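You operate a simulated robot arm through the tools that you are given. There is no shell and no other tool. Be economical: measure what you need, move in short steps, check, and stop when the job is done.

Carry out the task below with a simulated robot arm. There is one attempt and no reset: what you move stays moved.

TASK
Stack the carton that says "tags" from the top of the low bench on top of the carton marked "spare".
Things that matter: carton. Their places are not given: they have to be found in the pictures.

It is judged by the outcome, as a careful person would: the job done as asked, and still so three seconds after it is handed in. It fails if anything else is knocked over, pushed out of place, dropped, spilled or broken.

THE ROBOT
A 7-joint arm with a two-finger parallel gripper, fixed in place. Base frame: the origin is at the foot of the arm, x ahead of it, y to its left, z up; the work surface is at about z = 0. Lengths are in mm, angles in rad, forces in N, time in s.
With the tool pointing down near the work surface it reaches from about 220 to 580 mm from the base axis. Its first joint turns from -1.152 to 1.152 rad. Payload 2.5 kg.
Tool frame: the origin (TCP) lies between the finger pads and is the grasp point; the fingertips stand 23 mm ahead of it; z points along the fingers, y is the line along which they close. The gripper opens to 94 mm. The fingers are 38 mm wide and 10 mm thick; the gripper's body (54 by 96 mm) begins 39 mm behind the TCP.
Orientation is that of the tool frame in the base frame, as a unit quaternion [w, x, y, z]. With the fingers straight down and closing along the base's y, the tool's x points along the base's -x, its y along +y and its z along -z.

THE INTERFACE
- The arm moves only by the tool send_rows. Its argument "steps" is text: rows parted by semicolons, each of 5 numbers parted by spaces: the finger opening in mm, from 0 to 94, then the shift along the tool's x, y, z in units of 400 mm (1.0 is 400 mm), then the turn about the tool's z in units of 120 degrees (1.0 is 120 degrees). In form: fingers x y z twist; .... A call has 1 to 8 rows; each row is the pose to reach, as a shift and turn from the pose commanded when the call began, along the tool's axes at that moment. A call with a number of a shift or a turn outside -1 to 1 is refused whole. A row lasts 0.2 s, in which the tool goes at most 50 mm and 0.15 rad; a call with a longer step from one row to the next is refused whole, and so is a gripper value outside its range. A pose out of reach is approached as far as the arm can. The call stops where the force on the tool passes 40 N (or 10 N more than at its start, if that is more) or the arm is blocked; 0.2 s more then pass. The fingers move at their own pace (about 108 mm/s each) and stop on an object; they squeeze with about 39 N. The grip force told is the motor's: it shows also when the fingers shut on nothing. Time passes only in rows, and 0.2 s behind the last, so rows that repeat a pose let the fingers close. It gives the time, the measured TCP pose, the force on the tool (base axes), the opening and the grip force at its end, in the units of the frame above (readings bear some noise).
- Cameras (640 x 400 px; columns grow to the right, rows downward): "scene" is fixed at [92.4, -394.5, 544.8]; the picture's right is [0.97, -0.25, 0.00], its down [-0.14, -0.55, -0.83] and it looks along [0.21, 0.80, -0.56] (base axes); focal length 274 px, centre (320, 200). "wrist" rides on the gripper at [-39, 0, -44] in the tool frame; the picture's right is [0.00, -1.00, 0.00], its down [0.97, 0.00, -0.24] and it looks along [0.24, 0.00, 0.97] (tool axes); focal length 218 px, centre (320, 200).
- get_image(camera): a new picture of that camera. No time passes.
- measure_at(camera, pixels): for up to 12 pixels [column, row] of the newest picture of that camera ("zoom" is the newest enlarged one), the place [x, y, z] in the base frame of the surface seen there, good to about 3 mm. No time passes.
- inspect(camera, box): a new picture of the part [left, top, right, bottom] of that camera's present view, enlarged. No time passes.
- close_job(): hands the job in; it is judged then, once.

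Work in short steps. Measure before you move; look again where a grasp or a placing could have gone wrong, and mend it. You have 60 turns and 24 pictures in all, the two below and enlarged ones among them. Open the gripper and draw the arm clear of the work before you hand the job in, unless the task says otherwise; then end with one line.

The tools are called by a JSON object that holds its "name" and its "arguments". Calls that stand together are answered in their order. send_rows: Moves the arm, as the interface text tells. Its arguments: {"type":"object","properties":{"steps":{"type":"string"}},"required":["steps"]} The other tools are called the same way: get_image (camera) takes a picture; measure_at (camera, pixels) gives the place of the surface under pixels of a picture; inspect (camera, box) takes an enlarged picture of a part of a camera's view; close_job () hands the job in.

At the start:

```text
t: 0.0
tcp_pos: [372.2, 148.0, 373.2]
ee_rot: [0.0, 0.0, 1.0, 0.0]
wrist_force: [-0.3, 0.0, -0.2]
width: 94.1
grasp_force: 0.2
```

scene: 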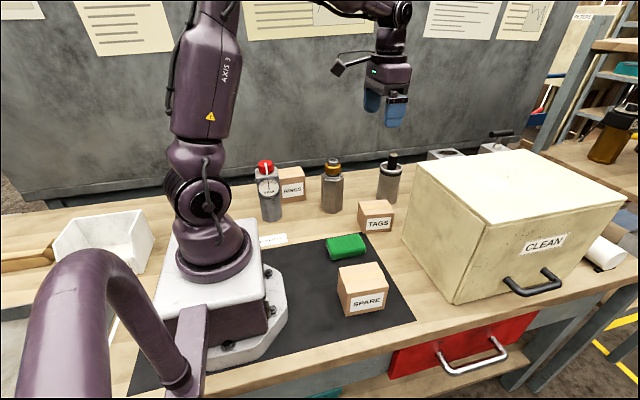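
wrist: 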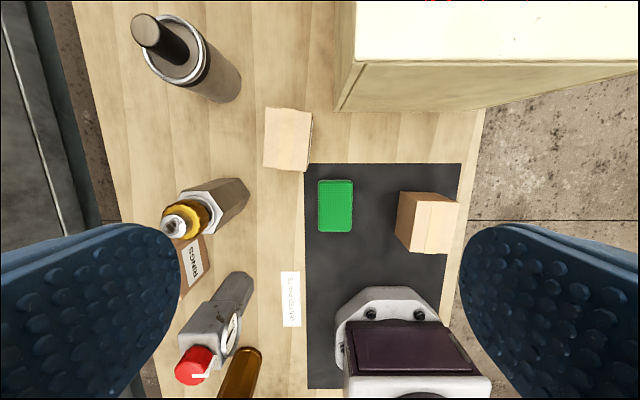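

The TAGS carton is at about (376,214) in the scene picture and SPARE at (362,290). I measure both in both views.

{"name": "inspect", "arguments": {"camera": "scene", "box": [320, 180, 440, 330]}}

{"name": "measure_at", "arguments": {"camera": "wrist", "pixels": [[267, 109], [311, 114], [264, 165], [305, 170], [287, 138], [415, 193], [459, 203], [412, 249], [450, 253], [433, 222], [285, 185], [375, 210]]}}

{"name": "measure_at", "arguments": {"camera": "scene", "pixels": [[359, 202], [388, 200], [393, 213], [364, 217], [376, 208], [339, 268], [376, 263], [387, 287], [348, 293], [362, 277], [366, 232], [350, 313]]}}

```text
2.67 times, centred on (380, 255) of scene
```

zoom: 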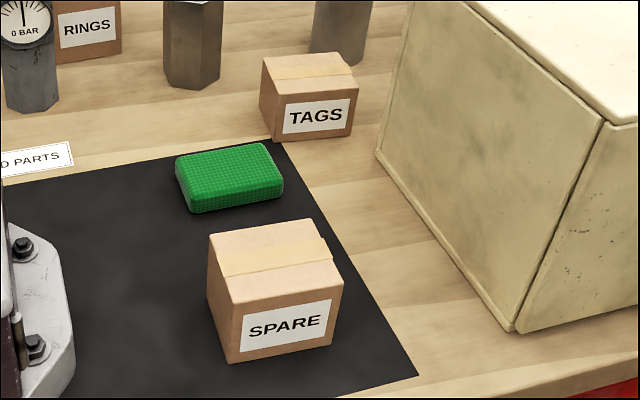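

```text
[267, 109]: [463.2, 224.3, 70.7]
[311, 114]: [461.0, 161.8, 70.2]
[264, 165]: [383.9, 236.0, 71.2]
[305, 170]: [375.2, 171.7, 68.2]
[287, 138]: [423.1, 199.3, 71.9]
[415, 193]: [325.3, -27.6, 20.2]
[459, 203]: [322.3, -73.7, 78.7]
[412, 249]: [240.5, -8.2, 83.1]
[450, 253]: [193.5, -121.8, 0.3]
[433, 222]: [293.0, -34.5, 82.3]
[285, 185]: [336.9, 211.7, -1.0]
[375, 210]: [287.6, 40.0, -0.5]
```

```text
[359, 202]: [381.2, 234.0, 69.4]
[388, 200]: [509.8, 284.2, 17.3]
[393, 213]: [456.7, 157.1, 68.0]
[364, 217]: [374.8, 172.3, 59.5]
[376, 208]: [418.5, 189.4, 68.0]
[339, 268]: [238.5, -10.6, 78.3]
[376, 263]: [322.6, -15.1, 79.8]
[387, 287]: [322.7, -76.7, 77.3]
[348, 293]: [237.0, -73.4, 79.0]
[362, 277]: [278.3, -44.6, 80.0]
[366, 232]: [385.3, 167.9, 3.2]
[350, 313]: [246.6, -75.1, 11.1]
```

TAGS is about 85 x 64 x 70, centred near (420,198) and turned about -0.14 rad. SPARE is about 85 x 64 x 80, centred near (280,-43) and square to the base. I check the clean box clearance and move above TAGS.

{"name": "measure_at", "arguments": {"camera": "scene", "pixels": [[406, 235], [418, 166], [455, 298], [405, 225], [385, 190], [330, 205]]}}

{"name": "send_rows", "arguments": {"steps": "94 -0.06 0.0625 0 0.033; 94 -0.12 0.125 0 0.067; 94 -0.12 0.125 0.1 0.067; 94 -0.12 0.125 0.2 0.067; 94 -0.12 0.125 0.3 0.067; 94 -0.12 0.125 0.4 0.067; 94 -0.12 0.125 0.4 0.067"}}

{"name": "get_image", "arguments": {"camera": "wrist"}}

```text
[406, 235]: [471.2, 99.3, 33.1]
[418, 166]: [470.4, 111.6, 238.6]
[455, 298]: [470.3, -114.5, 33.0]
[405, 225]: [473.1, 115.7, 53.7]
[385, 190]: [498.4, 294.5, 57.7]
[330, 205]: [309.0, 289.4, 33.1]
```

```text
t: 1.6
tcp_pos: [420.2, 198.3, 212.2]
ee_rot: [-0.001, 0.07, 0.998, 0.0]
wrist_force: [0.1, 0.2, 0.2]
width: 94.1
grasp_force: 0.0
```

```text
20 pictures are left
```

wrist: 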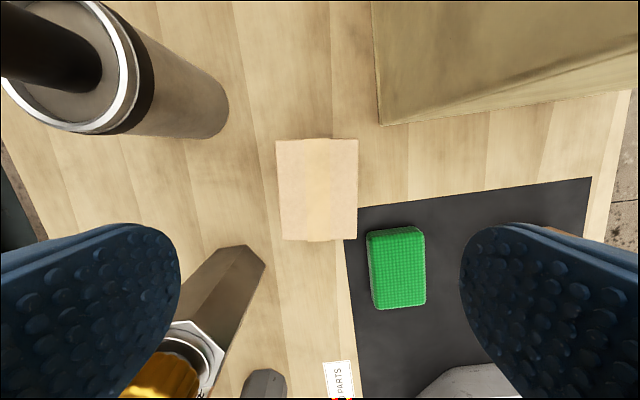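

The carton is square in the wrist view (277-358, 138-241). I measure its edges for centring.

{"name": "measure_at", "arguments": {"camera": "wrist", "pixels": [[279, 143], [355, 142], [282, 237], [354, 237], [318, 190], [281, 190], [354, 190]]}}

```text
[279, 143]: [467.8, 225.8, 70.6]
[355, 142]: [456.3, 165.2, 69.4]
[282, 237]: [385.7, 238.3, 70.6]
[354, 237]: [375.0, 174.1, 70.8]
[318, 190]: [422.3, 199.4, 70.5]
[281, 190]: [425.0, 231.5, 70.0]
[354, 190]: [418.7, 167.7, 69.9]
```

Centred near (421,200). I descend to z 45 with a 2 mm y trim, then close.

{"name": "send_rows", "arguments": {"steps": "94 -0.002 0.005 0.1 0; 94 -0.002 0.005 0.2 0; 94 -0.002 0.005 0.3 0; 94 -0.002 0.005 0.37 0; 94 -0.002 0.005 0.42 0; 94 -0.002 0.005 0.42 0"}}

{"name": "send_rows", "arguments": {"steps": "40 0 0 0 0; 40 0 0 0 0; 40 0 0 0 0; 40 0 0 0 0"}}

```text
t: 3.0
tcp_pos: [421.1, 199.6, 45.2]
ee_rot: [0.001, 0.07, 0.998, 0.0]
wrist_force: [0.1, -0.9, 0.1]
width: 94.1
grasp_force: 0.1
```

```text
t: 4.0
tcp_pos: [420.6, 200.2, 45.6]
ee_rot: [0.0, 0.07, 0.998, 0.0]
wrist_force: [0.9, -0.4, 0.0]
width: 69.7
grasp_force: 39.6
```

Grip is firm at width 69.7. I lift 180 mm.

{"name": "send_rows", "arguments": {"steps": "40 0 0 -0.05 0; 40 0 0 -0.15 0; 40 0 0 -0.25 0; 40 0 0 -0.35 0; 40 0 0 -0.45 0; 40 0 0 -0.45 0"}}

{"name": "get_image", "arguments": {"camera": "scene"}}

{"name": "get_image", "arguments": {"camera": "wrist"}}

```text
t: 5.4
tcp_pos: [423.1, 201.1, 226.0]
ee_rot: [0.001, 0.07, 0.998, 0.0]
wrist_force: [-0.1, 0.3, -1.9]
width: 69.6
grasp_force: 38.8
```

```text
19 pictures are left
```

scene: 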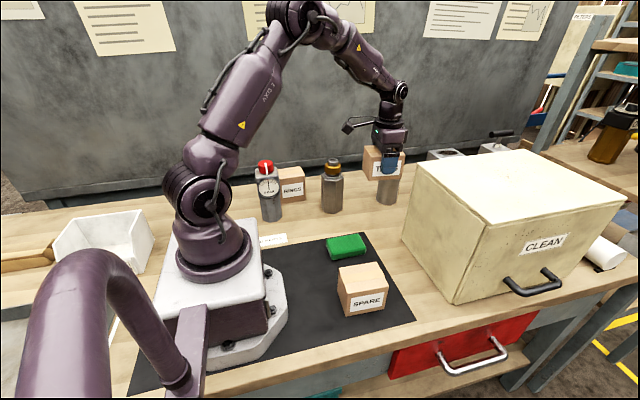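

```text
18 pictures are left
```

wrist: 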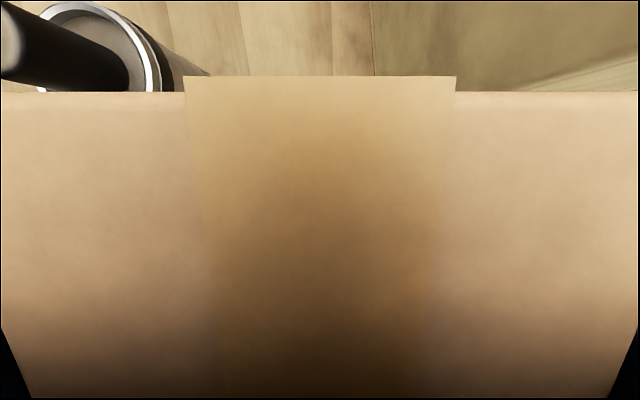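

TAGS is held level. I carry it over SPARE (centre about 280,-44, yaw about -0.03) at constant height.

{"name": "send_rows", "arguments": {"steps": "40 0.0378 -0.0933 0 -0.0075; 40 0.0756 -0.1866 0 -0.015; 40 0.1134 -0.2799 0 -0.0225; 40 0.1512 -0.3732 0 -0.03; 40 0.189 -0.4665 0 -0.0375; 40 0.2268 -0.56 0 -0.045; 40 0.2647 -0.653 0 -0.0525; 40 0.2647 -0.653 0 -0.0525"}}

{"name": "inspect", "arguments": {"camera": "scene", "box": [280, 130, 440, 330]}}

{"name": "get_image", "arguments": {"camera": "scene"}}

```text
t: 7.2
tcp_pos: [279.9, -43.3, 226.7]
ee_rot: [0.0, 0.015, 1.0, 0.0]
wrist_force: [0.5, 0.0, -1.1]
width: 69.6
grasp_force: 38.9
```

```text
2.00 times, centred on (360, 230) of scene
```

zoom: 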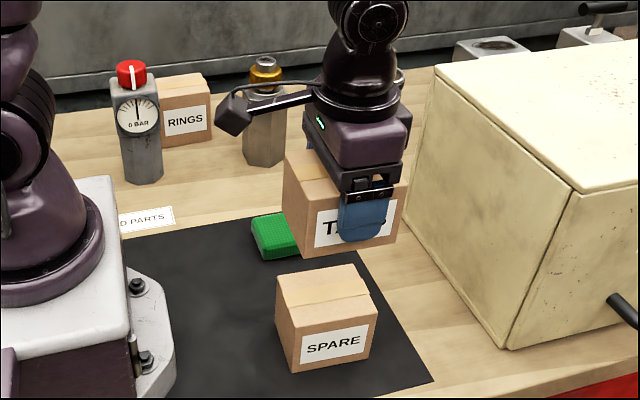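

```text
16 pictures are left
```

scene: 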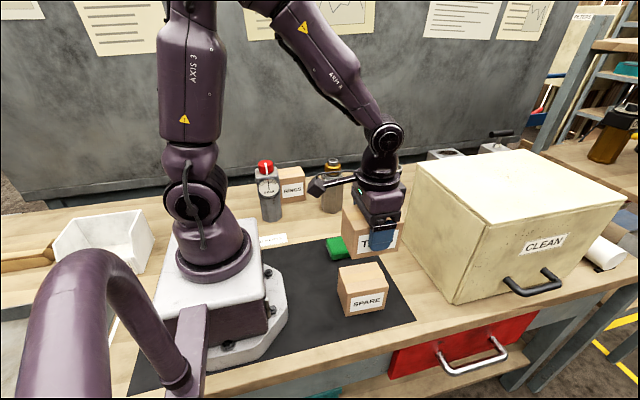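

TAGS hangs above SPARE. I measure SPARE's top corners and TAGS' lower front edge in the zoom.

{"name": "measure_at", "arguments": {"camera": "zoom", "pixels": [[279, 282], [351, 267], [375, 292], [294, 308], [325, 288], [300, 333], [368, 325], [306, 245], [394, 235], [303, 210], [401, 205]]}}

```text
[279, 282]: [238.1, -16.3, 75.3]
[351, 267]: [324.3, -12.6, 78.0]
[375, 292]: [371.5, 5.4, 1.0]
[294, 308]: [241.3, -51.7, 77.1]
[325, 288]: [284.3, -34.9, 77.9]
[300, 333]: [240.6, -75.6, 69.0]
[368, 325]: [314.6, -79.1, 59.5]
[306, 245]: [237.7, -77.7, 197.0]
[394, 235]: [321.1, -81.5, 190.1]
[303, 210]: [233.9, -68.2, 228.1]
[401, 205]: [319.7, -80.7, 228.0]
```

Well aligned (front faces differ by about 2 mm). I lower to about z 131 with a 2 mm y trim.

{"name": "send_rows", "arguments": {"steps": "40 -0.002 0.004 0.06 0; 40 -0.002 0.004 0.12 0; 40 -0.002 0.004 0.18 0; 40 -0.002 0.004 0.22 0; 40 -0.002 0.004 0.235 0; 40 -0.002 0.004 0.235 0"}}

{"name": "inspect", "arguments": {"camera": "scene", "box": [310, 210, 430, 330]}}

```text
t: 8.6
tcp_pos: [279.6, -41.9, 130.0]
ee_rot: [0.0, 0.016, 1.0, -0.001]
wrist_force: [0.3, 0.0, -1.4]
width: 69.7
grasp_force: 39.1
```

```text
3.33 times, centred on (370, 270) of scene
```

zoom: 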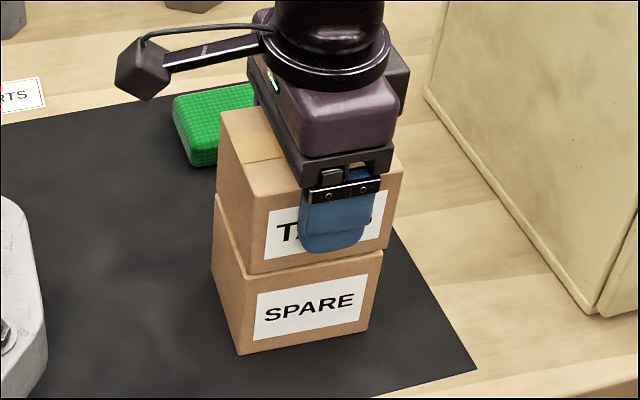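

A few mm gap remains; I lower slowly in 1 mm rows until contact shows.

{"name": "send_rows", "arguments": {"steps": "40 0 0 0.0025 0; 40 0 0 0.005 0; 40 0 0 0.0075 0; 40 0 0 0.01 0; 40 0 0 0.01 0"}}

```text
t: 9.8
tcp_pos: [280.3, -42.7, 127.2]
ee_rot: [0.001, 0.015, 1.0, 0.0]
wrist_force: [0.2, 0.4, -1.7]
width: 69.6
grasp_force: 38.8
```

No contact yet at z 127; I continue another 2 mm.

{"name": "send_rows", "arguments": {"steps": "40 0 0 0.0025 0; 40 0 0 0.005 0; 40 0 0 0.005 0"}}

```text
t: 10.6
tcp_pos: [282.4, -42.1, 125.3]
ee_rot: [-0.001, 0.015, 1.0, 0.0]
wrist_force: [-0.4, 0.1, -1.3]
width: 69.9
grasp_force: 38.7
```

Still no contact force; I go on 1.5 mm.

{"name": "send_rows", "arguments": {"steps": "40 0 0 0.002 0; 40 0 0 0.004 0; 40 0 0 0.004 0"}}

{"name": "inspect", "arguments": {"camera": "scene", "box": [330, 230, 410, 320]}}

```text
t: 11.4
tcp_pos: [280.3, -40.3, 123.8]
ee_rot: [0.001, 0.015, 1.0, 0.0]
wrist_force: [-8.0, 0.0, 37.1]
width: 69.7
grasp_force: 39.0
```

```text
4.44 times, centred on (370, 275) of scene
```

zoom: 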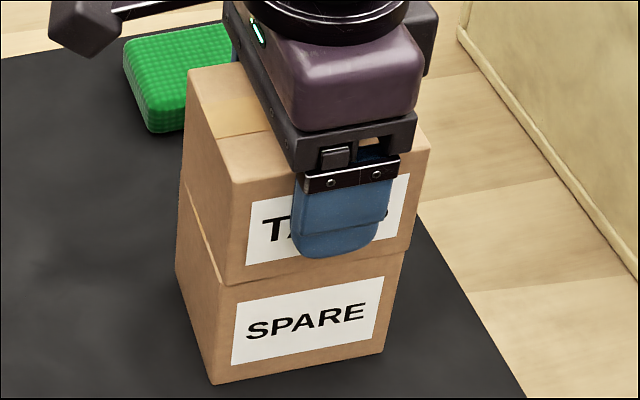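

Contact is made (37 N). I ease off 0.8 mm and open the fingers.

{"name": "send_rows", "arguments": {"steps": "40 0 0 -0.002 0; 40 0 0 -0.002 0; 80 0 0 -0.002 0; 94 0 0 -0.002 0; 94 0 0 -0.002 0; 94 0 0 -0.002 0"}}

```text
t: 12.8
tcp_pos: [279.9, -41.8, 123.8]
ee_rot: [0.0, 0.015, 1.0, 0.0]
wrist_force: [-0.7, -1.1, 0.1]
width: 94.1
grasp_force: 0.0
```

Released; I retreat straight up.

{"name": "send_rows", "arguments": {"steps": "94 0 0 -0.04 0; 94 0 0 -0.1 0; 94 0 0 -0.2 0; 94 0 0 -0.3 0; 94 0 0 -0.4 0; 94 0 0 -0.4 0"}}

{"name": "get_image", "arguments": {"camera": "scene"}}

{"name": "inspect", "arguments": {"camera": "scene", "box": [310, 210, 430, 330]}}

```text
t: 14.2
tcp_pos: [281.9, -42.7, 284.1]
ee_rot: [0.0, 0.015, 1.0, 0.0]
wrist_force: [1.0, 0.0, -0.1]
width: 94.0
grasp_force: 0.0
```

```text
13 pictures are left
```

scene: 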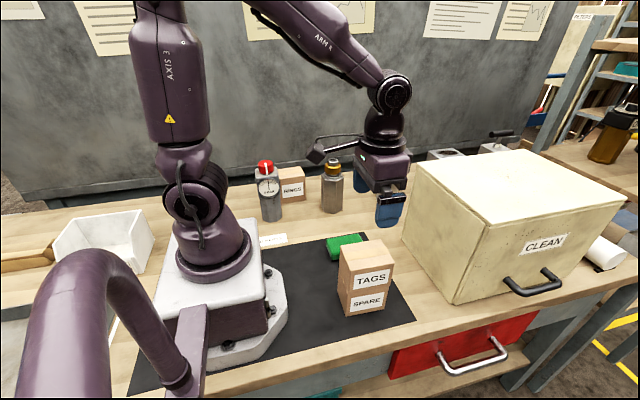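

```text
3.33 times, centred on (370, 270) of scene
```

zoom: 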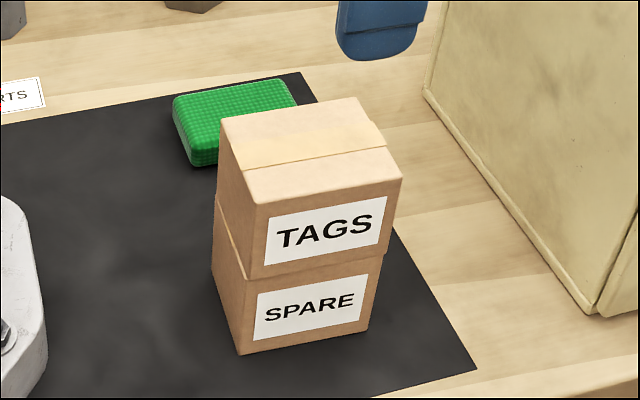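

TAGS sits squarely on SPARE, nothing else has moved, and the arm is clear with the gripper open. I hand in.

{"name": "close_job", "arguments": {}}

```text
The job is handed in.
```

The "tags" carton is stacked squarely on top of the "spare" carton; the last pictures show it settled, nothing else disturbed, and the arm clear with the gripper open.
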